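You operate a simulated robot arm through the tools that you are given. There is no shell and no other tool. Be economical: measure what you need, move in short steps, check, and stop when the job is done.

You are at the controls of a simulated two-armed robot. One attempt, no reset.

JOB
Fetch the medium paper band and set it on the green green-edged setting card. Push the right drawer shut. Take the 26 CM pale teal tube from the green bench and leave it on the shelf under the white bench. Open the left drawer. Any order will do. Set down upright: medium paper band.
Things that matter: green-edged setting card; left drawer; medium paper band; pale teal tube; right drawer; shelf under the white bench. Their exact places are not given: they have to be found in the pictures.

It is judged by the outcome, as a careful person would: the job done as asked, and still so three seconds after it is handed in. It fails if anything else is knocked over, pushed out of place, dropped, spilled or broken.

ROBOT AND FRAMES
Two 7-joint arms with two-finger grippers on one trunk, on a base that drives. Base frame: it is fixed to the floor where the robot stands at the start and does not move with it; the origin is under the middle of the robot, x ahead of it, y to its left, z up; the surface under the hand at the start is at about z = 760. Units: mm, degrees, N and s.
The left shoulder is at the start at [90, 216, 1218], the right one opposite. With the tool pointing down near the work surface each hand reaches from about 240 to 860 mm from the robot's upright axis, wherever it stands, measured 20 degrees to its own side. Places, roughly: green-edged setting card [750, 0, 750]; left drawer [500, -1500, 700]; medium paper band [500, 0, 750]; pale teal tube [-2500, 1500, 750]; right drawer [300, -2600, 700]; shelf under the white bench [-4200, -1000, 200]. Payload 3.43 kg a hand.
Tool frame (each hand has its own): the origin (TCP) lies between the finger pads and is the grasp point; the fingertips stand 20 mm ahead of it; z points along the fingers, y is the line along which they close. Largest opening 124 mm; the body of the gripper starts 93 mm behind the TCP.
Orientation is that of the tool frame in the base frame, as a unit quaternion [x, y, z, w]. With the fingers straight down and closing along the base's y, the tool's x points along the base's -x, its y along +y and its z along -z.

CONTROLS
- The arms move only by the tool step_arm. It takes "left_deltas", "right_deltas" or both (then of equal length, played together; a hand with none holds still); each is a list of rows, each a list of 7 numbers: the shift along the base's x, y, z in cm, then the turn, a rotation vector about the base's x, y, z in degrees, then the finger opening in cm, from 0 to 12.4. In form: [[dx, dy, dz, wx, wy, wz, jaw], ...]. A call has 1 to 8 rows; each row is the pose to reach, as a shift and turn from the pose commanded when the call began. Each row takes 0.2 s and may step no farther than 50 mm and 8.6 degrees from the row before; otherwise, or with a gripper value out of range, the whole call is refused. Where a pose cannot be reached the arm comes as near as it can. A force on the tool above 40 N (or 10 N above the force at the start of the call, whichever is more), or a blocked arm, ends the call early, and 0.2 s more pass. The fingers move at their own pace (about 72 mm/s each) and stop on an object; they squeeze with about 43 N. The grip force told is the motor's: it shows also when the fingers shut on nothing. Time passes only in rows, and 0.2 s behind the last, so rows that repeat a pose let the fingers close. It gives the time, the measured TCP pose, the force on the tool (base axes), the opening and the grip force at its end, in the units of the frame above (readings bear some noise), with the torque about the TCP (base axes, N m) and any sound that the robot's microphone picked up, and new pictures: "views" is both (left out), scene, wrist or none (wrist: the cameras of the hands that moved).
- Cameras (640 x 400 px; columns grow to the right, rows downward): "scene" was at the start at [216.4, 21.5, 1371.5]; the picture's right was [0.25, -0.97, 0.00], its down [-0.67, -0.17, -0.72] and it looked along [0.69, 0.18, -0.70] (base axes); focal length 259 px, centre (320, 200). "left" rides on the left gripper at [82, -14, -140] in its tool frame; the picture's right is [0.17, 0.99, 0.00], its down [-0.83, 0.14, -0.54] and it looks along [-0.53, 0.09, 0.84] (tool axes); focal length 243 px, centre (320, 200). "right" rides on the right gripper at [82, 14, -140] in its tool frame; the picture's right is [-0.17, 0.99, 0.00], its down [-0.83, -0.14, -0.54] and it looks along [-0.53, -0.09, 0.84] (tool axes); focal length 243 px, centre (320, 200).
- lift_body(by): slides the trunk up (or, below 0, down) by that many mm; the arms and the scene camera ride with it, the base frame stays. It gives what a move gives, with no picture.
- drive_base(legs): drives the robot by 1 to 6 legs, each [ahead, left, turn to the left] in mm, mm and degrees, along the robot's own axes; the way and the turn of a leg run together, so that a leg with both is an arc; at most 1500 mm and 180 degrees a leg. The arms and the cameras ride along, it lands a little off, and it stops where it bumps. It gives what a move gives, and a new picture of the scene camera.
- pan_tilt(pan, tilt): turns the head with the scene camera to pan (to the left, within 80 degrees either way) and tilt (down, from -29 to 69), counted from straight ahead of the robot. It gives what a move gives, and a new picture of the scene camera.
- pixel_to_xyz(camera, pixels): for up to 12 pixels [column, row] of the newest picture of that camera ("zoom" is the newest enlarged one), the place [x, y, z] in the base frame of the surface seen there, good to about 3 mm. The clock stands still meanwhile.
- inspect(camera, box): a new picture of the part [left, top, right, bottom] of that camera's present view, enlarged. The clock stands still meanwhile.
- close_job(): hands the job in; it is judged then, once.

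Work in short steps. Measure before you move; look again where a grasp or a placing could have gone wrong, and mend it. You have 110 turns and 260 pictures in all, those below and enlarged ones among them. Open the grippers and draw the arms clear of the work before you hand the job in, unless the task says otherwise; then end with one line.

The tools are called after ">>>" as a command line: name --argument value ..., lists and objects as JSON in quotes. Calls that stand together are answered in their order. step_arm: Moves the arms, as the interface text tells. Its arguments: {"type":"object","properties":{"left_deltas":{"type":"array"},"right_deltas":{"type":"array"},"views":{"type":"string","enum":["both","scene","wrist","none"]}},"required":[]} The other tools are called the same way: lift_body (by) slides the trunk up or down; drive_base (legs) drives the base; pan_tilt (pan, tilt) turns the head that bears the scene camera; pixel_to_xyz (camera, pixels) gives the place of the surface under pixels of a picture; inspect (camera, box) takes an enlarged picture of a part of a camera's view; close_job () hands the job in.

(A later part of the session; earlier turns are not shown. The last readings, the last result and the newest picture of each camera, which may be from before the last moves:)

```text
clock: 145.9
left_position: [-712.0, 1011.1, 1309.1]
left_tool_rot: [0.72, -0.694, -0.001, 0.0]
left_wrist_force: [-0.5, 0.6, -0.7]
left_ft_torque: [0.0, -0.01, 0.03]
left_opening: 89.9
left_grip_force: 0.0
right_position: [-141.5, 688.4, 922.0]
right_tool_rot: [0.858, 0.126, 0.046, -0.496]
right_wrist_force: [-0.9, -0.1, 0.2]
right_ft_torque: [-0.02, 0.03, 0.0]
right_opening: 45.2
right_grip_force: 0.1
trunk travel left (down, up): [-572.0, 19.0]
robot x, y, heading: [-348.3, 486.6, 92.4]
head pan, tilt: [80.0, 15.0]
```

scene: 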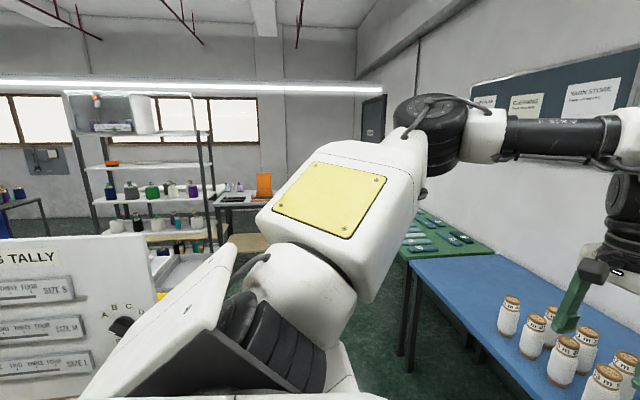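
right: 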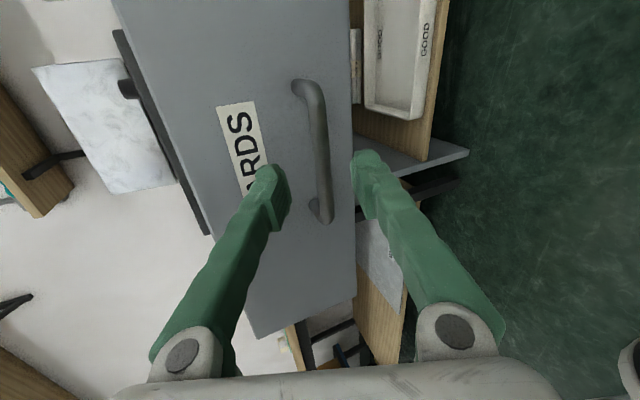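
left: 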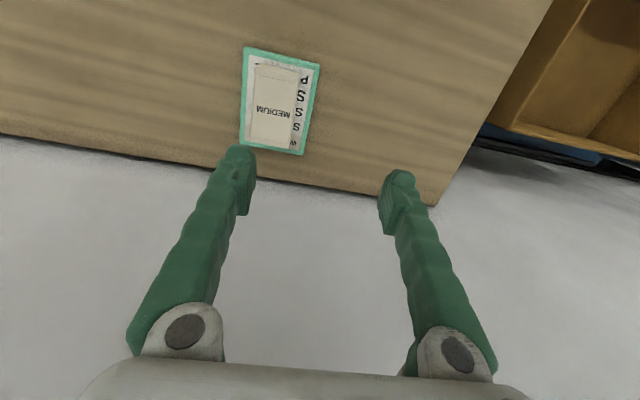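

I turn to face along -x for a clear view of the way.

>>> drive_base --legs '[[0, 0, 87.5]]'

>>> pan_tilt --pan 0 --tilt 25

```text
clock: 151.3
left_position: [-890.3, 151.7, 1308.5]
left_tool_rot: [1.0, -0.009, -0.002, 0.0]
left_wrist_force: [-0.8, 0.6, 1.0]
left_ft_torque: [0.0, 0.01, 0.02]
left_opening: 90.1
left_grip_force: 0.0
right_position: [-536.8, 701.8, 923.5]
right_tool_rot: [0.537, 0.681, -0.308, -0.39]
right_wrist_force: [-0.3, 0.2, 0.2]
right_ft_torque: [-0.02, 0.0, 0.02]
right_opening: 44.8
right_grip_force: 0.0
trunk travel left (down, up): [-572.0, 19.0]
robot x, y, heading: [-349.1, 488.8, 179.3]
head pan, tilt: [80.0, 15.0]
```

scene: 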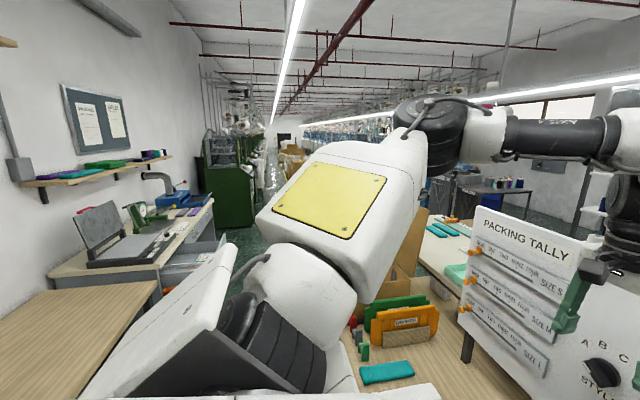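

```text
clock: 152.9
left_position: [-891.1, 150.4, 1309.3]
left_tool_rot: [1.0, -0.01, -0.001, 0.0]
left_wrist_force: [-0.1, 0.5, -0.4]
left_ft_torque: [-0.01, -0.02, 0.01]
left_opening: 90.1
left_grip_force: 0.0
right_position: [-535.9, 700.4, 922.6]
right_tool_rot: [0.537, 0.681, -0.308, -0.392]
right_wrist_force: [0.4, -0.3, -0.8]
right_ft_torque: [-0.03, -0.02, 0.01]
right_opening: 44.9
right_grip_force: 0.0
trunk travel left (down, up): [-572.0, 19.0]
robot x, y, heading: [-347.1, 482.9, 179.2]
head pan, tilt: [0.0, 25.0]
```

scene: 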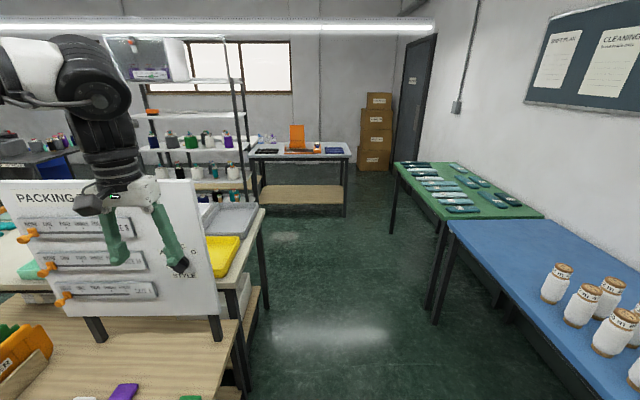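

The corridor ahead is clear; the white bench with a shelf under it shows at (300,175). I measure the corridor's sides and the bench.

>>> pixel_to_xyz --camera "scene" --pixels '[[215, 300], [238, 330], [264, 215], [280, 155], [300, 193], [345, 160], [252, 160], [430, 310], [400, 230], [258, 290], [205, 190], [345, 190]]'

>>> inspect --camera "scene" --box '[230, 110, 370, 230]'

```text
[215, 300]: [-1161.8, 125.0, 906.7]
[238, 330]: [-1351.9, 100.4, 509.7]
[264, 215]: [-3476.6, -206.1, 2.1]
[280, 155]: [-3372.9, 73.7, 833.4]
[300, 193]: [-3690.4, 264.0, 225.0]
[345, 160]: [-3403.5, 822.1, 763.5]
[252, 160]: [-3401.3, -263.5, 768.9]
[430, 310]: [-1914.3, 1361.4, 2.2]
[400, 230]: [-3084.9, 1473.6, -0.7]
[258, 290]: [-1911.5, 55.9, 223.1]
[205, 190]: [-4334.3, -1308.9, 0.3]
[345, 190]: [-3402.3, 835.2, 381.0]
```

```text
3.33 times, centred on (300, 170) of scene
```

zoom: 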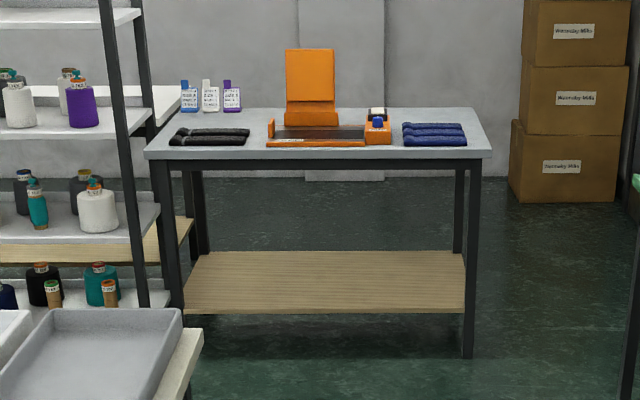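

This nearer bench (y -260..835) is greyish; the one named lies near (-4200,-1000), to be looked at later. I now drive to the green bench at x≈-2450 and turn to face it.

>>> drive_base --legs '[[0, 150, 0.7], [0, 0, 0]]'

```text
clock: 155.8
left_position: [-889.0, -5.4, 1309.1]
left_tool_rot: [1.0, -0.005, -0.002, -0.001]
left_wrist_force: [0.0, 0.2, -0.2]
left_ft_torque: [0.01, -0.02, -0.01]
left_opening: 90.0
left_grip_force: 0.1
right_position: [-538.9, 548.1, 921.6]
right_tool_rot: [0.534, 0.684, -0.31, -0.389]
right_wrist_force: [0.2, -0.1, -0.3]
right_ft_torque: [0.02, 0.03, 0.01]
right_opening: 45.0
right_grip_force: 0.1
trunk travel left (down, up): [-572.0, 19.0]
robot x, y, heading: [-347.8, 336.1, 179.7]
head pan, tilt: [0.0, 25.0]
```

scene: 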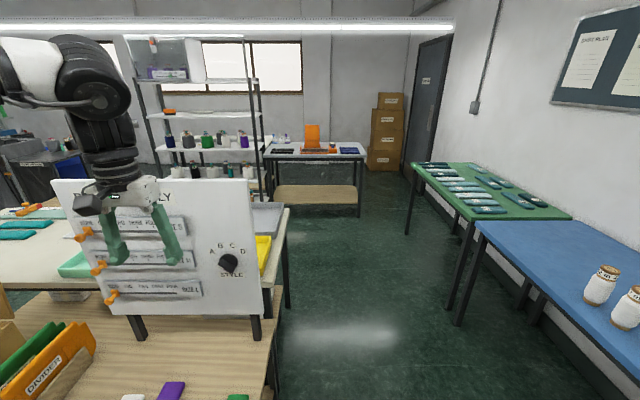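

That went the wrong way (left is -y when facing -x). I strafe right 310, then drive ahead and turn to the bench.

>>> drive_base --legs '[[0, -310, 0.3], [1050, 0, 0], [1050, 0, 0], [0, 0, -90]]'

>>> pan_tilt --pan 0 --tilt 45

```text
clock: 178.4
left_position: [-2804.4, 1163.2, 1308.9]
left_tool_rot: [-0.706, 0.708, 0.001, 0.001]
left_wrist_force: [-0.8, -0.1, 0.7]
left_ft_torque: [0.03, -0.01, -0.01]
left_opening: 89.8
left_grip_force: 0.1
right_position: [-2245.3, 817.7, 922.7]
right_tool_rot: [0.86, 0.109, 0.053, -0.495]
right_wrist_force: [-0.9, 0.1, -0.6]
right_ft_torque: [-0.04, 0.01, 0.0]
right_opening: 45.1
right_grip_force: 0.0
trunk travel left (down, up): [-572.0, 19.0]
robot x, y, heading: [-2457.6, 623.5, 90.5]
head pan, tilt: [0.0, 25.0]
```

scene: 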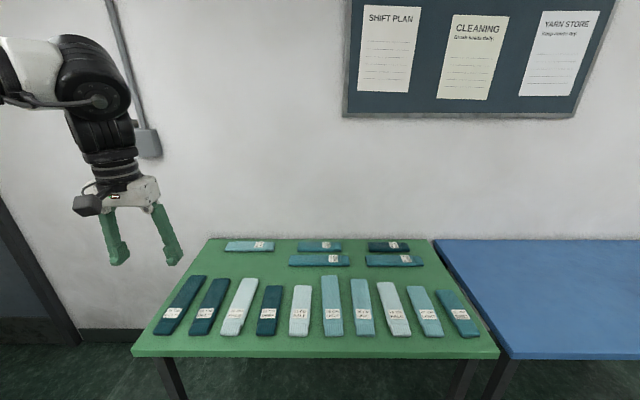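

```text
clock: 179.2
left_position: [-2804.4, 1162.0, 1309.9]
left_tool_rot: [-0.707, 0.708, 0.002, 0.001]
left_wrist_force: [0.4, -1.0, -0.8]
left_ft_torque: [0.01, 0.04, 0.0]
left_opening: 89.9
left_grip_force: 0.1
right_position: [-2248.3, 817.7, 922.8]
right_tool_rot: [0.861, 0.109, 0.055, -0.494]
right_wrist_force: [-0.5, -0.7, -0.3]
right_ft_torque: [0.02, -0.02, -0.04]
right_opening: 44.8
right_grip_force: 0.1
trunk travel left (down, up): [-572.0, 19.0]
robot x, y, heading: [-2457.9, 622.6, 90.6]
head pan, tilt: [0.0, 45.0]
```

scene: 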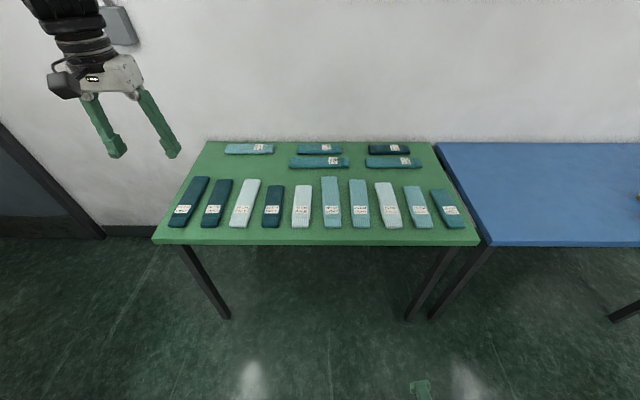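

I see the tubes laid out. I enlarge both halves to read labels and shades.

>>> inspect --camera "scene" --box '[160, 170, 320, 240]'

>>> inspect --camera "scene" --box '[310, 170, 470, 240]'

>>> inspect --camera "scene" --box '[220, 135, 430, 175]'

```text
4.00 times, centred on (240, 205) of scene
```

zoom: 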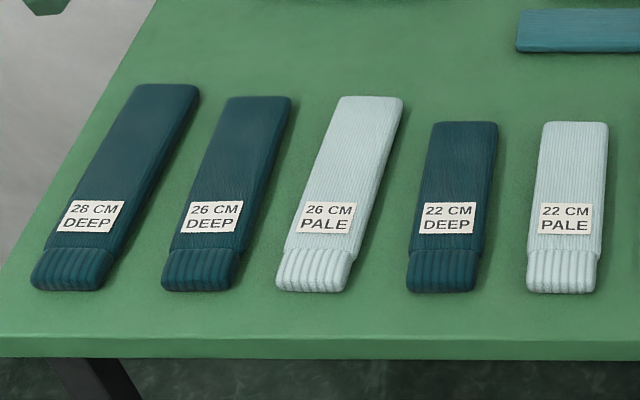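

```text
4.00 times, centred on (390, 205) of scene
```

zoom: 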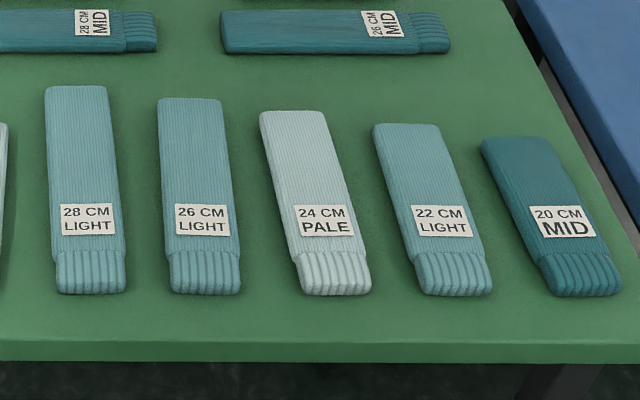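

```text
3.05 times, centred on (325, 155) of scene
```

zoom: 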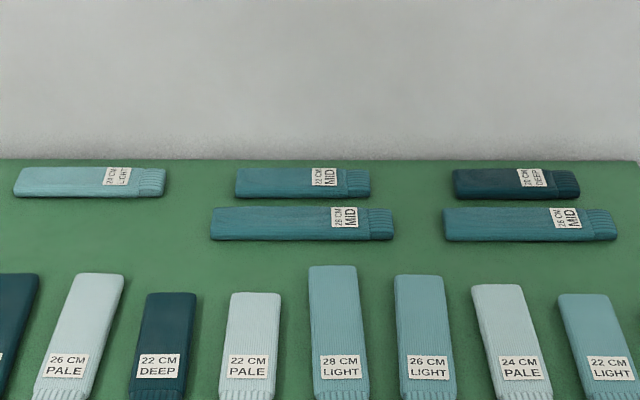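

"26 CM PALE" is the third from the left, at about (245,203). I measure it and its neighbours.

>>> pixel_to_xyz --camera "scene" --pixels '[[245, 203], [243, 181], [258, 182], [230, 225], [246, 226], [239, 216], [229, 205], [262, 205], [222, 181], [234, 228], [210, 180], [280, 190]]'

```text
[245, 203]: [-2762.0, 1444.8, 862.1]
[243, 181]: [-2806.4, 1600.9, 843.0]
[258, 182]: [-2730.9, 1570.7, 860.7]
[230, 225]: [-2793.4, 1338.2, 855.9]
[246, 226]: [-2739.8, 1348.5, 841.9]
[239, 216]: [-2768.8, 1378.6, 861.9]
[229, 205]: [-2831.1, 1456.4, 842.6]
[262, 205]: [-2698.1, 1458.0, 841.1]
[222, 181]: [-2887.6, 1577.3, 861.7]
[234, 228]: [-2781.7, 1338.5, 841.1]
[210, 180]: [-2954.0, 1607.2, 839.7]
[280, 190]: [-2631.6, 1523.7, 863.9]
```

The tube is about 57 wide and 260 long, its centre near (-2758,1468), top z≈862. I drive 200 mm closer and bring the left hand above it for a close look.

>>> drive_base --legs '[[200, 0, -0.5]]'

>>> step_arm --left_deltas '[[0.5, 0, -4.5, 0, 0, 0, 9], [1, 0, -9, 0, 0, 0, 9], [1.5, 0, -13.5, 0, 0, 0, 9], [2, 0, -18, 0, 0, 0, 9], [3, 0, -22, 0, 0, 0, 9], [4, 0, -25, 0, 0, 0, 9]]' --views "both"

```text
clock: 181.1
left_position: [-2799.2, 1361.5, 1310.3]
left_tool_rot: [-0.702, 0.712, 0.002, 0.001]
left_wrist_force: [-0.6, -0.1, 0.3]
left_ft_torque: [0.04, 0.02, -0.03]
left_opening: 89.9
left_grip_force: 0.0
right_position: [-2245.7, 1010.6, 922.1]
right_tool_rot: [0.86, 0.105, 0.057, -0.495]
right_wrist_force: [-0.6, -0.2, 0.4]
right_ft_torque: [0.02, -0.03, 0.01]
right_opening: 45.1
right_grip_force: 0.1
trunk travel left (down, up): [-572.0, 19.0]
robot x, y, heading: [-2461.1, 821.2, 89.9]
head pan, tilt: [0.0, 45.0]
```

scene: 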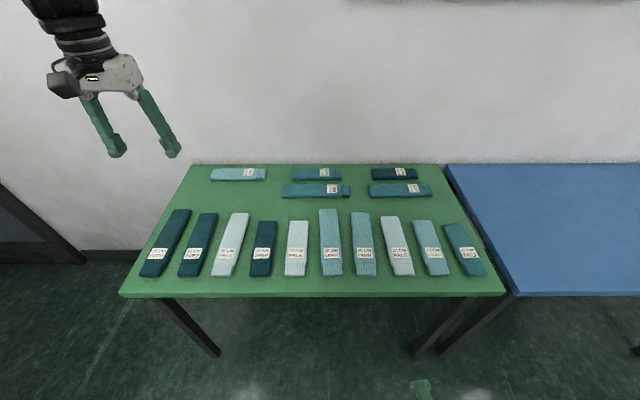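

```text
clock: 182.5
left_position: [-2760.3, 1364.9, 1058.7]
left_tool_rot: [-0.703, 0.711, 0.001, 0.002]
left_wrist_force: [0.1, 0.5, 0.0]
left_ft_torque: [0.02, 0.01, -0.01]
left_opening: 90.0
left_grip_force: 0.0
right_position: [-2245.1, 1012.4, 921.9]
right_tool_rot: [0.861, 0.105, 0.058, -0.495]
right_wrist_force: [1.2, 1.2, 0.2]
right_ft_torque: [-0.01, -0.02, -0.03]
right_opening: 44.8
right_grip_force: 0.0
trunk travel left (down, up): [-572.0, 19.0]
robot x, y, heading: [-2460.1, 821.8, 89.6]
head pan, tilt: [0.0, 45.0]
```

scene: 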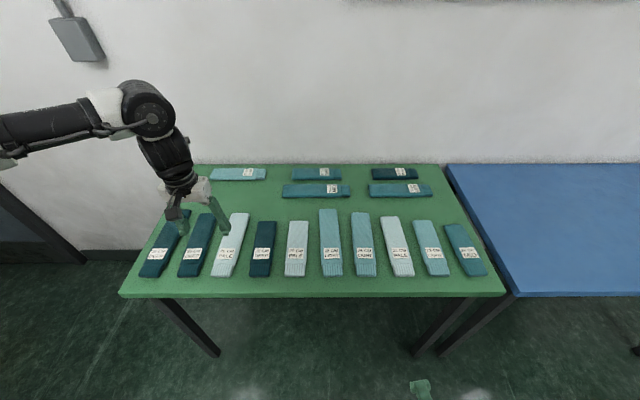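
left: 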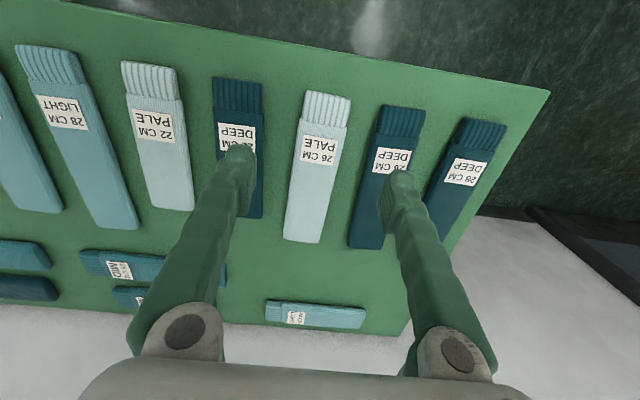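

The 26 CM PALE tube is in the wrist view from (328,95) to (303,240). I measure its ends and edges.

>>> pixel_to_xyz --camera "left" --pixels '[[310, 98], [346, 103], [328, 100], [290, 232], [314, 238], [302, 236], [314, 165], [300, 165], [333, 168], [252, 205], [356, 235], [275, 180]]'

```text
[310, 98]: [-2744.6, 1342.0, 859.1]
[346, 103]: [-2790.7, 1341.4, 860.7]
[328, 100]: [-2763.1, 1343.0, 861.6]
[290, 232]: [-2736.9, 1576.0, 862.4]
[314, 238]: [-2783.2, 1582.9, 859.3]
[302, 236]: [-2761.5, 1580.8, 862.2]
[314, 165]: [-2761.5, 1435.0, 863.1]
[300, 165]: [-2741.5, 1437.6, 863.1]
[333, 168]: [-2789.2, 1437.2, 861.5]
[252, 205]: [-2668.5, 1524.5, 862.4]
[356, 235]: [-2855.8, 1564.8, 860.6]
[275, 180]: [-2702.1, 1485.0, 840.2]
```

The tube lies along y, centred at (-2763,1463), with the gaps beside it over 40 mm. I tilt the left hand 45° forward (useful later under the bench) and come above it.

>>> step_arm --left_deltas '[[0, 1.5, -1, 7.5, 0, 0, 8.2], [0, 3, -2.5, 15, 0, 0, 8.2], [-0.1, 4.5, -4, 22.5, 0, 0, 8.2], [-0.2, 6, -6, 30, 0, 0, 8.2], [-0.3, 8, -8, 37.5, 0, 0, 8.2], [-0.3, 9.8, -10, 45, 0, 0, 8.2], [-0.3, 9.8, -12, 45, 0, 0, 8.2]]' --views "both"

```text
clock: 184.1
left_position: [-2762.4, 1460.3, 939.6]
left_tool_rot: [-0.65, 0.656, 0.273, 0.269]
left_wrist_force: [-0.7, -0.7, -0.3]
left_ft_torque: [-0.01, 0.0, 0.03]
left_opening: 81.9
left_grip_force: 0.0
right_position: [-2245.9, 1013.1, 923.3]
right_tool_rot: [0.861, 0.105, 0.058, -0.494]
right_wrist_force: [-0.5, -0.4, -0.2]
right_ft_torque: [0.01, 0.0, 0.01]
right_opening: 45.1
right_grip_force: 0.2
trunk travel left (down, up): [-572.0, 19.0]
robot x, y, heading: [-2456.7, 820.4, 89.6]
head pan, tilt: [0.0, 45.0]
```

scene: 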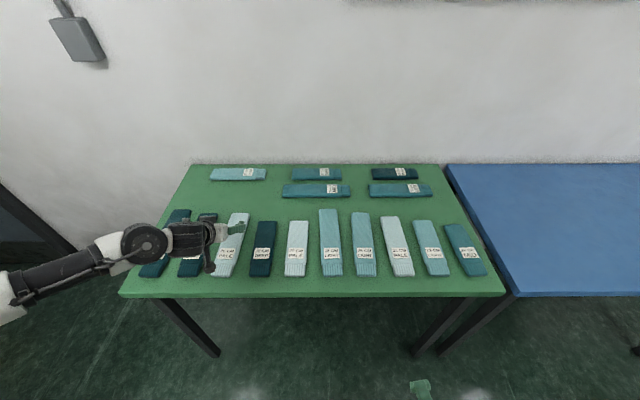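
left: 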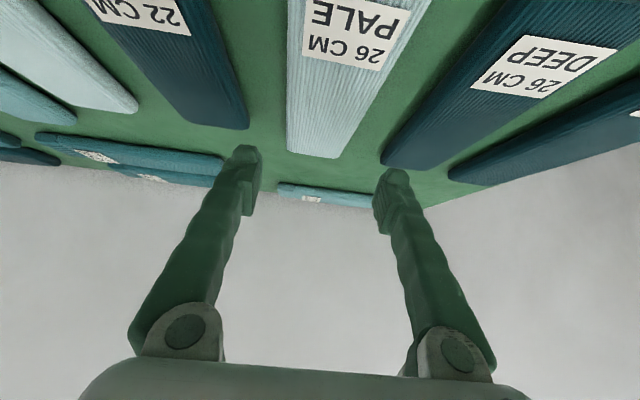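

The fingers will pass on either side of the tube. I descend to TCP z≈868.

>>> step_arm --left_deltas '[[0, 0.2, -3, 0, 0, 0, 8.2], [0, 0.2, -5.5, 0, 0, 0, 8.2], [0, 0.2, -6.8, 0, 0, 0, 8.2], [0, 0.2, -7.1, 0, 0, 0, 8.2], [0, 0.2, -7.1, 0, 0, 0, 8.2]]' --views "both"

```text
clock: 185.3
left_position: [-2762.7, 1463.3, 868.4]
left_tool_rot: [-0.648, 0.657, 0.274, 0.271]
left_wrist_force: [0.1, -0.1, -0.1]
left_ft_torque: [-0.01, -0.01, 0.0]
left_opening: 82.1
left_grip_force: 0.1
right_position: [-2245.1, 1012.8, 921.5]
right_tool_rot: [0.861, 0.106, 0.057, -0.495]
right_wrist_force: [0.4, -0.8, 0.6]
right_ft_torque: [0.01, 0.01, -0.02]
right_opening: 44.7
right_grip_force: 0.0
trunk travel left (down, up): [-572.0, 19.0]
robot x, y, heading: [-2461.7, 818.1, 89.9]
head pan, tilt: [0.0, 45.0]
```

scene: 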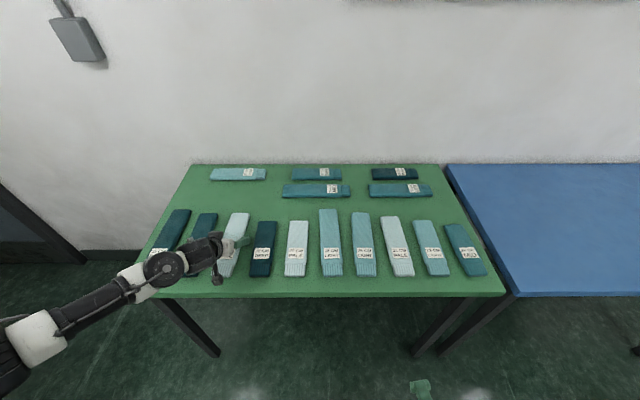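
left: 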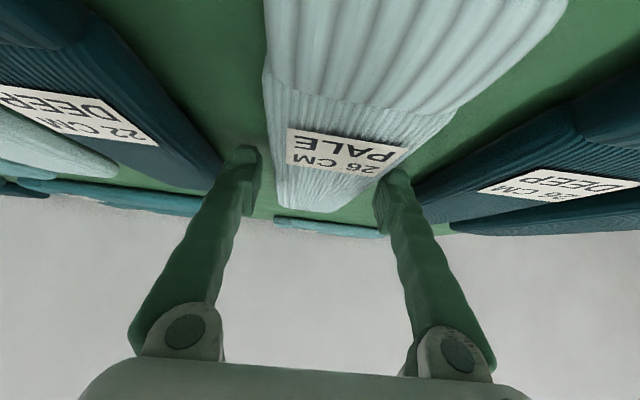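

The tube lies between the fingertips. I close gradually.

>>> step_arm --left_deltas '[[0, 0, 0, 0, 0, 0, 7], [0, 0, 0, 0, 0, 0, 6], [0, 0, 0, 0, 0, 0, 5.4], [0, 0, 0, 0, 0, 0, 5], [0, 0, 0, 0, 0, 0, 5], [0, 0, 0, 0, 0, 0, 5]]' --views "none"

```text
clock: 186.7
left_position: [-2762.9, 1462.6, 867.6]
left_tool_rot: [-0.648, 0.658, 0.272, 0.271]
left_wrist_force: [0.3, -0.7, 0.6]
left_ft_torque: [0.02, 0.02, 0.03]
left_opening: 67.8
left_grip_force: 42.4
right_position: [-2246.5, 1011.8, 920.5]
right_tool_rot: [0.861, 0.105, 0.058, -0.495]
right_wrist_force: [-0.3, -0.4, 0.6]
right_ft_torque: [-0.02, -0.01, 0.04]
right_opening: 45.1
right_grip_force: 0.1
trunk travel left (down, up): [-572.0, 19.0]
robot x, y, heading: [-2457.9, 815.4, 89.9]
head pan, tilt: [0.0, 45.0]
```

It grips at 67.8 mm with 42 N. I lift 10 cm and look.

>>> step_arm --left_deltas '[[0, 0, 0.5, 0, 0, 0, 5], [0, 0, 2, 0, 0, 0, 5], [0, 0, 4, 0, 0, 0, 5], [0, 0, 7, 0, 0, 0, 5], [0, 0, 10, 0, 0, 0, 5], [0, 0, 10, 0, 0, 0, 5]]' --views "both"

```text
clock: 188.1
left_position: [-2762.6, 1461.3, 968.7]
left_tool_rot: [-0.649, 0.657, 0.272, 0.27]
left_wrist_force: [0.4, -0.3, -0.5]
left_ft_torque: [0.02, 0.01, 0.03]
left_opening: 68.0
left_grip_force: 43.2
right_position: [-2244.4, 1012.2, 923.3]
right_tool_rot: [0.861, 0.105, 0.057, -0.494]
right_wrist_force: [-0.9, 0.7, -0.8]
right_ft_torque: [-0.03, 0.0, 0.01]
right_opening: 45.1
right_grip_force: 0.0
trunk travel left (down, up): [-572.0, 19.0]
robot x, y, heading: [-2457.6, 819.4, 89.8]
head pan, tilt: [0.0, 45.0]
```

scene: 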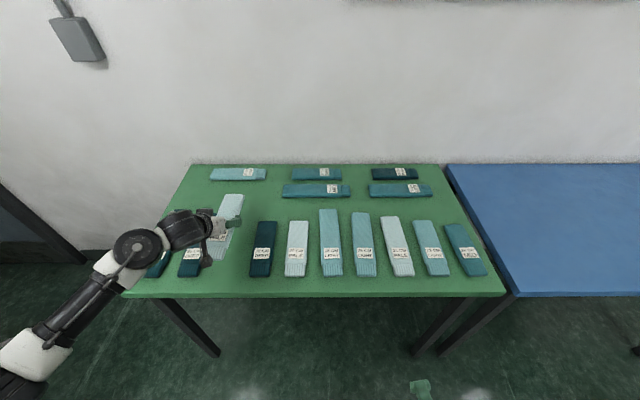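
left: 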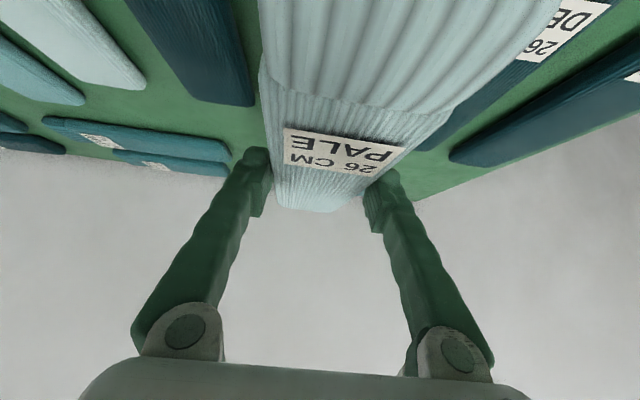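

The tube is firmly held. I lift a bit more, back away from the bench and turn to look for the white bench.

>>> drive_base --legs '[[-280, 0, 0], [0, 0, 90]]'

>>> pan_tilt --pan 30 --tilt 25

```text
clock: 195.6
left_position: [-3094.4, 225.1, 967.9]
left_tool_rot: [0.924, 0.002, -0.384, 0.004]
left_wrist_force: [-0.8, -0.1, -0.9]
left_ft_torque: [0.02, -0.04, 0.02]
left_opening: 67.6
left_grip_force: 43.0
right_position: [-2655.4, 751.3, 923.5]
right_tool_rot: [0.527, 0.688, -0.313, -0.387]
right_wrist_force: [0.4, -0.2, 0.4]
right_ft_torque: [0.04, 0.0, -0.01]
right_opening: 45.0
right_grip_force: 0.0
trunk travel left (down, up): [-572.0, 19.0]
robot x, y, heading: [-2455.5, 537.3, -179.3]
head pan, tilt: [0.0, 45.0]
```

scene: 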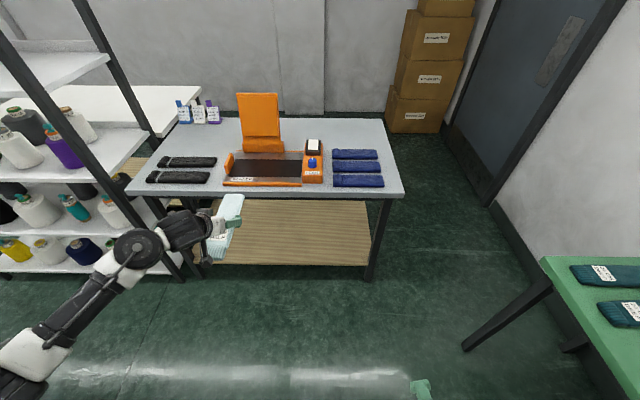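

```text
clock: 196.6
left_position: [-3095.1, 225.4, 967.7]
left_tool_rot: [0.923, 0.003, -0.385, 0.006]
left_wrist_force: [0.1, 0.7, 0.9]
left_ft_torque: [0.0, 0.05, 0.01]
left_opening: 67.5
left_grip_force: 42.6
right_position: [-2655.7, 751.0, 921.9]
right_tool_rot: [0.527, 0.688, -0.313, -0.388]
right_wrist_force: [0.5, -0.3, 0.2]
right_ft_torque: [0.02, 0.02, 0.04]
right_opening: 44.9
right_grip_force: 0.0
trunk travel left (down, up): [-572.0, 19.0]
robot x, y, heading: [-2455.0, 542.7, -179.2]
head pan, tilt: [30.0, 25.0]
```

scene: 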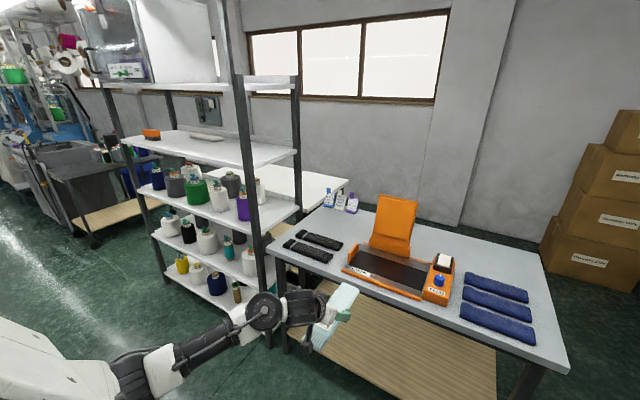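

A white bench stands behind the rack, at about (300,180). I measure the rack, white bench and floor.

>>> pixel_to_xyz --camera "scene" --pixels '[[330, 180], [270, 165], [345, 185], [265, 345], [165, 280], [228, 305], [240, 210], [150, 190], [60, 300], [130, 195], [95, 240], [210, 140]]'

>>> inspect --camera "scene" --box '[60, 100, 360, 340]'

```text
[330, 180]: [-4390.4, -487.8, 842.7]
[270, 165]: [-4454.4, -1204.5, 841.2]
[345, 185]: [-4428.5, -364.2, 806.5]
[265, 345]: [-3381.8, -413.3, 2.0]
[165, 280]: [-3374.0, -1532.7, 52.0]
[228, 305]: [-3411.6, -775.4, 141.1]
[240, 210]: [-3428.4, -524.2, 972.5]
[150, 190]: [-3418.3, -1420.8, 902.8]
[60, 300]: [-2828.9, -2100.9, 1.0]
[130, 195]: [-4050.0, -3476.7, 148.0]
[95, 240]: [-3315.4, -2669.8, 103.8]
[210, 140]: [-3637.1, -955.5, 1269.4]
```

```text
1.67 times, centred on (210, 220) of scene
```

zoom: 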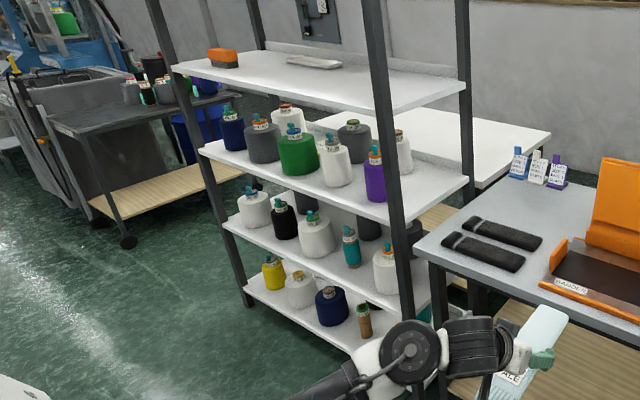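

The white bench (top z≈842, x≈-4400) is behind the rack (x≈-3400, y -413..-1533), so it must be reached past the rack's far end. I turn to face -y and look.

>>> drive_base --legs '[[150, 0, 0], [0, 0, 89]]'

>>> pan_tilt --pan -25 --tilt 25

```text
clock: 203.3
left_position: [-2318.3, -108.1, 967.7]
left_tool_rot: [0.664, 0.642, -0.273, 0.27]
left_wrist_force: [0.1, 0.1, 1.0]
left_ft_torque: [-0.02, 0.0, 0.01]
left_opening: 67.7
left_grip_force: 42.7
right_position: [-2826.7, 350.2, 922.4]
right_tool_rot: [-0.097, 0.862, -0.494, -0.061]
right_wrist_force: [0.2, -0.2, 0.0]
right_ft_torque: [0.0, 0.02, -0.02]
right_opening: 44.9
right_grip_force: 0.0
trunk travel left (down, up): [-572.0, 19.0]
robot x, y, heading: [-2610.1, 535.4, -91.3]
head pan, tilt: [30.0, 25.0]
```

scene: 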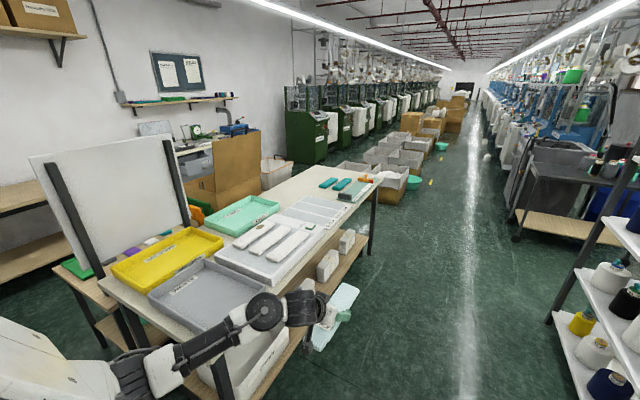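

```text
clock: 204.5
left_position: [-2318.5, -107.9, 967.9]
left_tool_rot: [0.663, 0.643, -0.273, 0.271]
left_wrist_force: [-0.3, 0.4, -0.7]
left_ft_torque: [0.01, 0.02, -0.03]
left_opening: 67.7
left_grip_force: 43.1
right_position: [-2826.2, 349.1, 921.7]
right_tool_rot: [-0.097, 0.862, -0.494, -0.062]
right_wrist_force: [-0.5, 0.4, 0.3]
right_ft_torque: [0.0, 0.0, 0.0]
right_opening: 45.0
right_grip_force: 0.0
trunk travel left (down, up): [-572.0, 19.0]
robot x, y, heading: [-2607.1, 538.8, -91.2]
head pan, tilt: [-25.0, 25.0]
```

scene: 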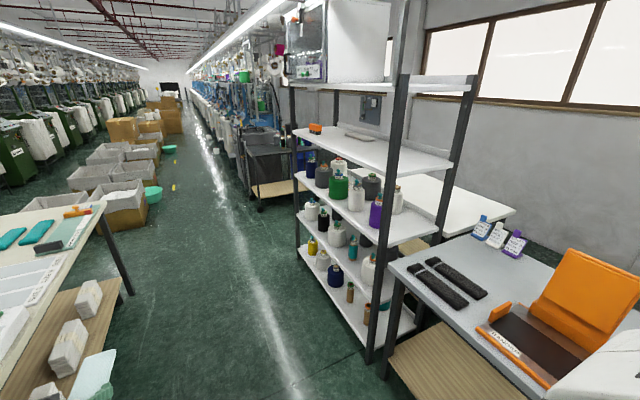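

The corridor between packing bench and rack is clear. I measure its edges and the trolley beyond the rack.

>>> pixel_to_xyz --camera "scene" --pixels '[[105, 205], [125, 290], [262, 208], [285, 195], [298, 262], [240, 290], [235, 195], [370, 355], [440, 175], [260, 230]]'

```text
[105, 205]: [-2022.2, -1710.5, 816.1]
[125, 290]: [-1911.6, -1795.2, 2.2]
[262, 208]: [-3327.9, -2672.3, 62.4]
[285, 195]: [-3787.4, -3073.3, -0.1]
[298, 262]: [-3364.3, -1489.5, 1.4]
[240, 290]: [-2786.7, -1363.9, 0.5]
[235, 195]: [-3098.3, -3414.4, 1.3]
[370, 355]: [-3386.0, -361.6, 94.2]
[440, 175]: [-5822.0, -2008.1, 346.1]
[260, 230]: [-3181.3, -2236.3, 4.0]
```

The way is clear down to y≈-1960. I drive there and turn right to face -x through the passage.

>>> drive_base --legs '[[1250, 0, 0], [1250, 0, 0], [0, 0, -89]]'

>>> pan_tilt --pan -20 --tilt 25

```text
clock: 224.9
left_position: [-3339.3, -2244.9, 968.2]
left_tool_rot: [0.923, -0.02, -0.384, -0.005]
left_wrist_force: [0.2, 0.6, 0.7]
left_ft_torque: [-0.01, -0.01, -0.02]
left_opening: 67.8
left_grip_force: 42.9
right_position: [-2873.9, -1741.7, 922.8]
right_tool_rot: [0.545, 0.675, -0.302, -0.395]
right_wrist_force: [0.5, 0.2, -0.3]
right_ft_torque: [-0.04, -0.02, 0.03]
right_opening: 45.0
right_grip_force: 0.1
trunk travel left (down, up): [-572.0, 19.0]
robot x, y, heading: [-2685.9, -1962.8, 178.2]
head pan, tilt: [-25.0, 25.0]
```

scene: 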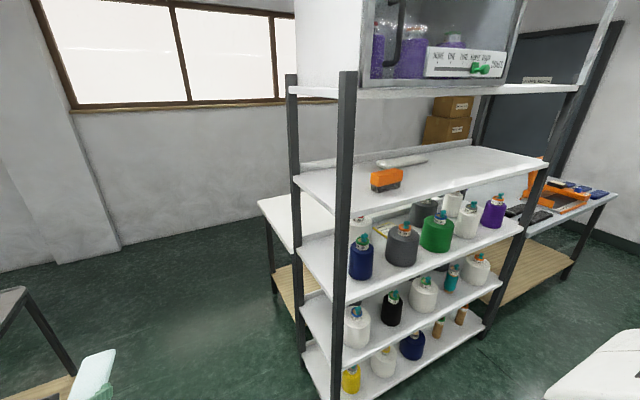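

```text
clock: 225.6
left_position: [-3339.4, -2244.1, 968.6]
left_tool_rot: [0.923, -0.02, -0.383, -0.004]
left_wrist_force: [-0.4, 0.6, -0.4]
left_ft_torque: [0.0, -0.01, -0.01]
left_opening: 67.7
left_grip_force: 43.0
right_position: [-2874.3, -1740.5, 923.0]
right_tool_rot: [0.546, 0.674, -0.303, -0.395]
right_wrist_force: [-0.1, -0.4, -0.6]
right_ft_torque: [0.02, 0.02, 0.01]
right_opening: 45.0
right_grip_force: 0.0
trunk travel left (down, up): [-572.0, 19.0]
robot x, y, heading: [-2689.3, -1961.4, 178.1]
head pan, tilt: [-20.0, 25.0]
```

scene: 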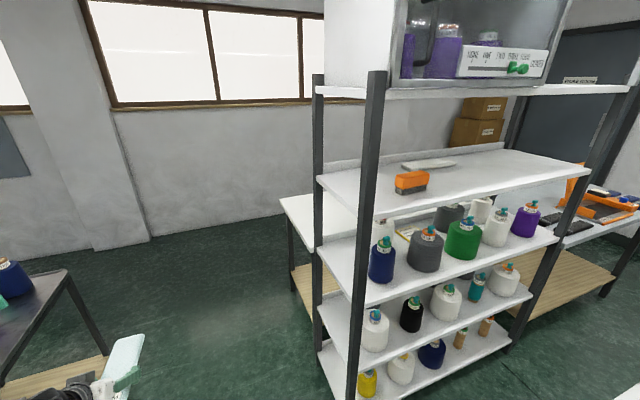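

The white bench's near end shows at (300,215) with its wooden shelf at (300,280) below. I measure.

>>> pixel_to_xyz --camera "scene" --pixels '[[283, 200], [310, 235], [298, 270], [305, 300], [292, 285], [150, 235], [20, 275], [230, 300], [100, 355], [311, 195], [70, 285]]'

>>> inspect --camera "scene" --box '[260, 170, 420, 330]'

```text
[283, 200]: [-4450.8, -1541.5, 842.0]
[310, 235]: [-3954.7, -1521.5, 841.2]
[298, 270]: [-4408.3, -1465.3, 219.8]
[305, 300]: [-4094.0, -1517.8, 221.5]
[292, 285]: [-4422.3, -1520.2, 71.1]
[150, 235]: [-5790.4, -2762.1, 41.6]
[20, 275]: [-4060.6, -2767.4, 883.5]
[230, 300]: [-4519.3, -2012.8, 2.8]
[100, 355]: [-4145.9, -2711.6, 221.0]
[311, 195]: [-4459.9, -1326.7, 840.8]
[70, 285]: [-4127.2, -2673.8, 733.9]
```

```text
2.50 times, centred on (340, 250) of scene
```

zoom: 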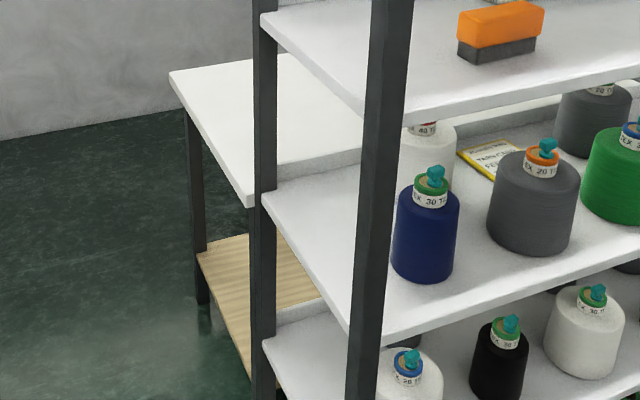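

The white bench spans x -3955..-4455, y -1540..-364, with its shelf at z≈221 open at this end. I first draw the left hand back 25 cm for a compact carry.

>>> step_arm --left_deltas '[[4.5, 0, 0, 0, 0, 0, 5], [9, 0, 0, 0, 0, 0, 5], [13.5, 0, 0, 0, 0, 0, 5], [18, 0, 0, 0, 0, 0, 5], [22, 0, 0, 0, 0, 0, 5], [25, 0, 0, 0, 0, 0, 5]]' --views "none"

>>> pan_tilt --pan 0 --tilt 45

```text
clock: 227.0
left_position: [-3088.6, -2245.3, 968.4]
left_tool_rot: [0.923, -0.019, -0.384, -0.003]
left_wrist_force: [-0.5, 0.1, -0.9]
left_ft_torque: [0.0, -0.01, -0.02]
left_opening: 67.6
left_grip_force: 43.0
right_position: [-2874.0, -1741.2, 922.3]
right_tool_rot: [0.545, 0.675, -0.304, -0.394]
right_wrist_force: [0.3, 0.6, 0.6]
right_ft_torque: [0.03, 0.02, 0.02]
right_opening: 44.8
right_grip_force: 0.2
trunk travel left (down, up): [-572.0, 19.0]
robot x, y, heading: [-2691.5, -1959.7, 178.4]
head pan, tilt: [-20.0, 25.0]
```

```text
clock: 227.8
left_position: [-3089.9, -2245.4, 968.7]
left_tool_rot: [0.923, -0.019, -0.383, -0.004]
left_wrist_force: [0.3, 1.7, -0.4]
left_ft_torque: [-0.03, 0.03, 0.03]
left_opening: 67.8
left_grip_force: 42.5
right_position: [-2874.7, -1743.1, 922.8]
right_tool_rot: [0.545, 0.675, -0.303, -0.395]
right_wrist_force: [-0.3, -0.1, -0.8]
right_ft_torque: [-0.01, 0.0, 0.02]
right_opening: 44.6
right_grip_force: 0.1
trunk travel left (down, up): [-572.0, 19.0]
robot x, y, heading: [-2687.7, -1958.6, 178.1]
head pan, tilt: [0.0, 45.0]
```

scene: 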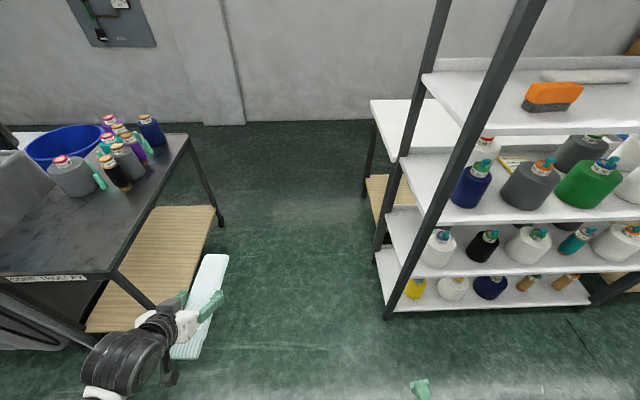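

A trolley with bottles is on the left and the rack on the right. I measure the passage width.

>>> pixel_to_xyz --camera "scene" --pixels '[[110, 272], [188, 136], [222, 222], [130, 340], [385, 315], [378, 250], [212, 262], [240, 110]]'

```text
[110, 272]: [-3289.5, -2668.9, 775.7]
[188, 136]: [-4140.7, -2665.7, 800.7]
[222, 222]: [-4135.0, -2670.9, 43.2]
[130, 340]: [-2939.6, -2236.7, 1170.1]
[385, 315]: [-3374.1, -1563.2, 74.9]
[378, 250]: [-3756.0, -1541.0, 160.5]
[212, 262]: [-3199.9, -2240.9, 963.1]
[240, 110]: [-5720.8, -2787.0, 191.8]
```

The passage is 1125 mm wide (y -2666..-1541). I centre myself, drive through to x≈-3950, and turn to face the bench end.

>>> drive_base --legs '[[0, 130, 1.8], [1260, 0, 0], [0, 0, -90]]'

>>> pan_tilt --pan 15 --tilt 50

```text
clock: 243.2
left_position: [-4270.9, -1674.1, 967.5]
left_tool_rot: [-0.637, 0.668, 0.268, 0.276]
left_wrist_force: [-0.3, 0.4, -0.4]
left_ft_torque: [-0.02, 0.02, 0.0]
left_opening: 67.6
left_grip_force: 42.8
right_position: [-3768.4, -1888.6, 923.1]
right_tool_rot: [0.862, 0.091, 0.066, -0.494]
right_wrist_force: [-0.3, 0.3, -0.1]
right_ft_torque: [0.01, -0.01, -0.01]
right_opening: 45.2
right_grip_force: 0.1
trunk travel left (down, up): [-572.0, 19.0]
robot x, y, heading: [-3988.7, -2072.3, 87.8]
head pan, tilt: [0.0, 45.0]
```

scene: 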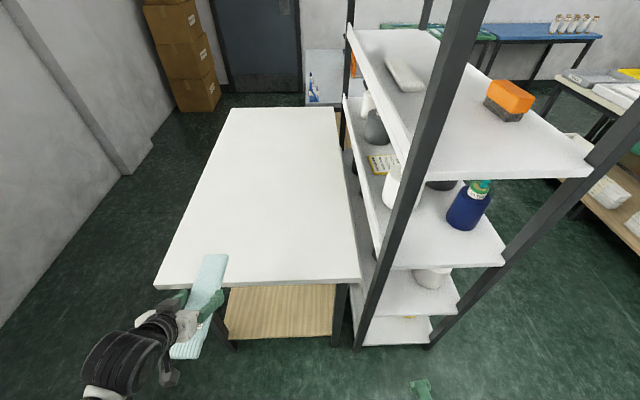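

```text
clock: 243.9
left_position: [-4271.4, -1673.8, 967.5]
left_tool_rot: [-0.638, 0.668, 0.268, 0.274]
left_wrist_force: [0.2, -0.1, 0.4]
left_ft_torque: [0.03, -0.04, 0.01]
left_opening: 67.8
left_grip_force: 43.1
right_position: [-3769.1, -1889.8, 921.9]
right_tool_rot: [0.863, 0.091, 0.065, -0.493]
right_wrist_force: [-0.5, 0.2, -0.5]
right_ft_torque: [-0.02, 0.0, -0.02]
right_opening: 45.0
right_grip_force: 0.1
trunk travel left (down, up): [-572.0, 19.0]
robot x, y, heading: [-3990.4, -2076.5, 87.8]
head pan, tilt: [15.0, 50.0]
```

scene: 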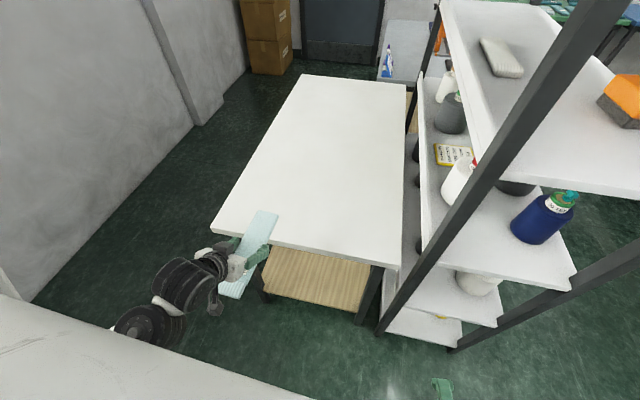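

The bench end, legs and shelf (at (315,280)) are in view. I measure the opening.

>>> pixel_to_xyz --camera "scene" --pixels '[[213, 228], [395, 262], [280, 255], [355, 285], [310, 290], [310, 305], [300, 262], [265, 285], [365, 300], [340, 300], [275, 290]]'

>>> inspect --camera "scene" --box '[200, 210, 420, 340]'

```text
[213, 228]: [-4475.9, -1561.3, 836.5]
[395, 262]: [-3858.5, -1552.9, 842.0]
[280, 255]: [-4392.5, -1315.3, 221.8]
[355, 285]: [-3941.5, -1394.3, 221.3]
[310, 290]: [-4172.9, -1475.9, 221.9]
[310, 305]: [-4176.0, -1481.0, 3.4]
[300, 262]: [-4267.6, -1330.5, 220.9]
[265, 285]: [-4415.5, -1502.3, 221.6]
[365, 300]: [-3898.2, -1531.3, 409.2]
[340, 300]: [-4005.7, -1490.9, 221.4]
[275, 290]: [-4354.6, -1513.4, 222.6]
```

```text
2.91 times, centred on (310, 275) of scene
```

zoom: 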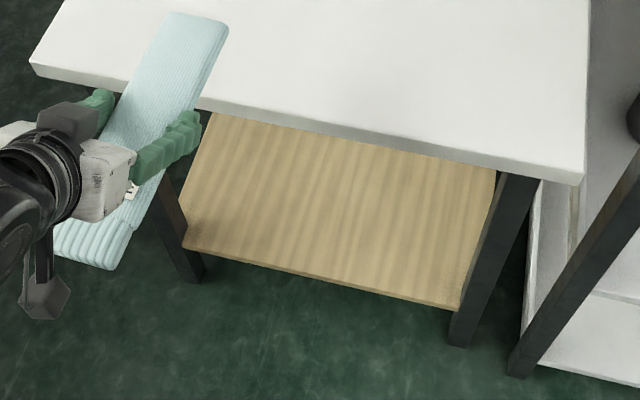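

The shelf spans x -3930..-4420 from y≈-1510 at z≈221. I back off 130 mm, shift right 80 mm, square up, and then lower the trunk.

>>> drive_base --legs '[[-130, -80, 2.2]]'

>>> lift_body --by -300

>>> pan_tilt --pan 15 --tilt 45

```text
clock: 245.7
left_position: [-4210.6, -1817.1, 968.9]
left_tool_rot: [-0.652, 0.655, 0.272, 0.268]
left_wrist_force: [-0.6, 0.2, 0.2]
left_ft_torque: [-0.03, -0.01, 0.02]
left_opening: 67.7
left_grip_force: 42.8
right_position: [-3699.8, -2011.8, 923.0]
right_tool_rot: [0.861, 0.107, 0.056, -0.494]
right_wrist_force: [-0.1, 0.0, -0.2]
right_ft_torque: [-0.01, -0.01, -0.01]
right_opening: 45.0
right_grip_force: 0.0
trunk travel left (down, up): [-572.0, 19.0]
robot x, y, heading: [-3908.5, -2207.1, 90.2]
head pan, tilt: [15.0, 50.0]
```

scene: 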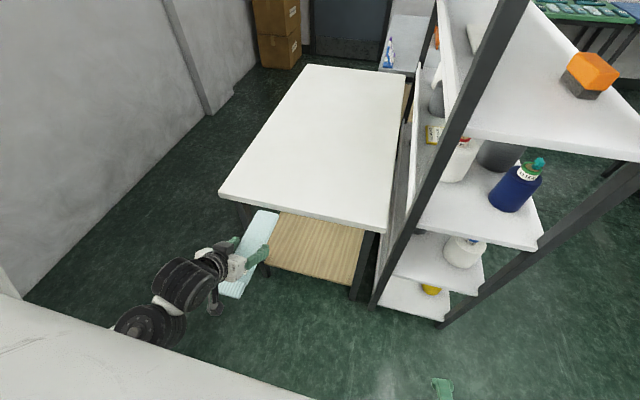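

```text
clock: 248.7
left_position: [-4210.3, -1817.3, 667.6]
left_tool_rot: [-0.65, 0.655, 0.275, 0.27]
left_wrist_force: [0.5, -0.2, -1.3]
left_ft_torque: [-0.01, 0.0, -0.01]
left_opening: 67.8
left_grip_force: 43.3
right_position: [-3698.3, -2014.0, 622.6]
right_tool_rot: [0.86, 0.108, 0.056, -0.495]
right_wrist_force: [-0.1, 0.4, -0.1]
right_ft_torque: [-0.02, 0.0, 0.02]
right_opening: 45.0
right_grip_force: 0.0
trunk travel left (down, up): [-272.0, 319.0]
robot x, y, heading: [-3912.7, -2204.0, 90.0]
head pan, tilt: [15.0, 50.0]
```

```text
clock: 249.3
left_position: [-4210.1, -1817.2, 667.6]
left_tool_rot: [-0.65, 0.655, 0.274, 0.27]
left_wrist_force: [-0.7, -0.3, 0.2]
left_ft_torque: [-0.01, 0.01, 0.02]
left_opening: 67.6
left_grip_force: 42.7
right_position: [-3698.1, -2013.5, 622.7]
right_tool_rot: [0.861, 0.108, 0.056, -0.495]
right_wrist_force: [0.0, 0.3, -0.5]
right_ft_torque: [-0.04, 0.01, 0.0]
right_opening: 44.9
right_grip_force: 0.0
trunk travel left (down, up): [-272.0, 319.0]
robot x, y, heading: [-3911.8, -2207.4, 90.2]
head pan, tilt: [15.0, 45.0]
```

scene: 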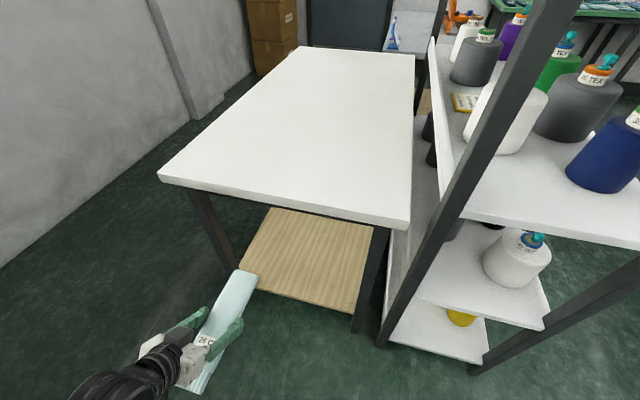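

The right hand sits close over the base, so before lowering further I move it forward and up; meanwhile I lower the left hand too.

>>> step_arm --right_deltas '[[0, 4, 1, 0, 0, 0, 4.5], [0, 8, 3, 0, 0, 0, 4.5], [0, 12, 5, 0, 0, 0, 4.5], [0, 16, 7, 0, 0, 0, 4.5], [0, 20, 9, 0, 0, 0, 4.5]]' --left_deltas '[[0, 0, -3, 0, 0, 0, 5], [0, 0, -6, 0, 0, 0, 5], [0, 0, -9, 0, 0, 0, 5], [0, 0, -12, 0, 0, 0, 5], [0, 0, -15, 0, 0, 0, 5]]' --views "scene"

```text
clock: 250.5
left_position: [-4210.5, -1814.9, 518.8]
left_tool_rot: [-0.65, 0.656, 0.273, 0.27]
left_wrist_force: [-0.1, 0.6, -0.5]
left_ft_torque: [-0.01, -0.01, -0.02]
left_opening: 67.6
left_grip_force: 42.9
right_position: [-3698.5, -1811.8, 712.2]
right_tool_rot: [0.861, 0.108, 0.057, -0.494]
right_wrist_force: [0.3, 0.1, 0.1]
right_ft_torque: [-0.01, -0.01, 0.0]
right_opening: 45.1
right_grip_force: 0.0
trunk travel left (down, up): [-272.0, 319.0]
robot x, y, heading: [-3912.1, -2205.8, 90.1]
head pan, tilt: [15.0, 45.0]
```

scene: 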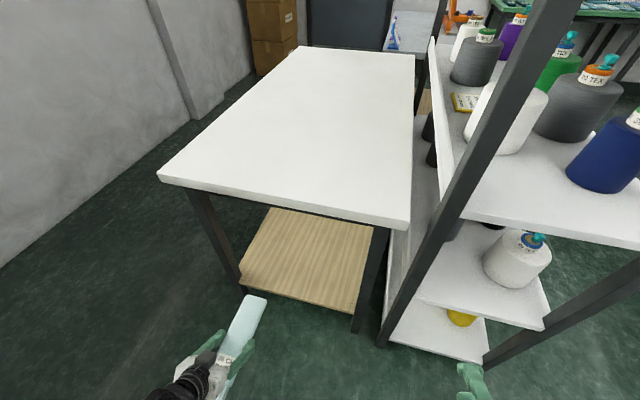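

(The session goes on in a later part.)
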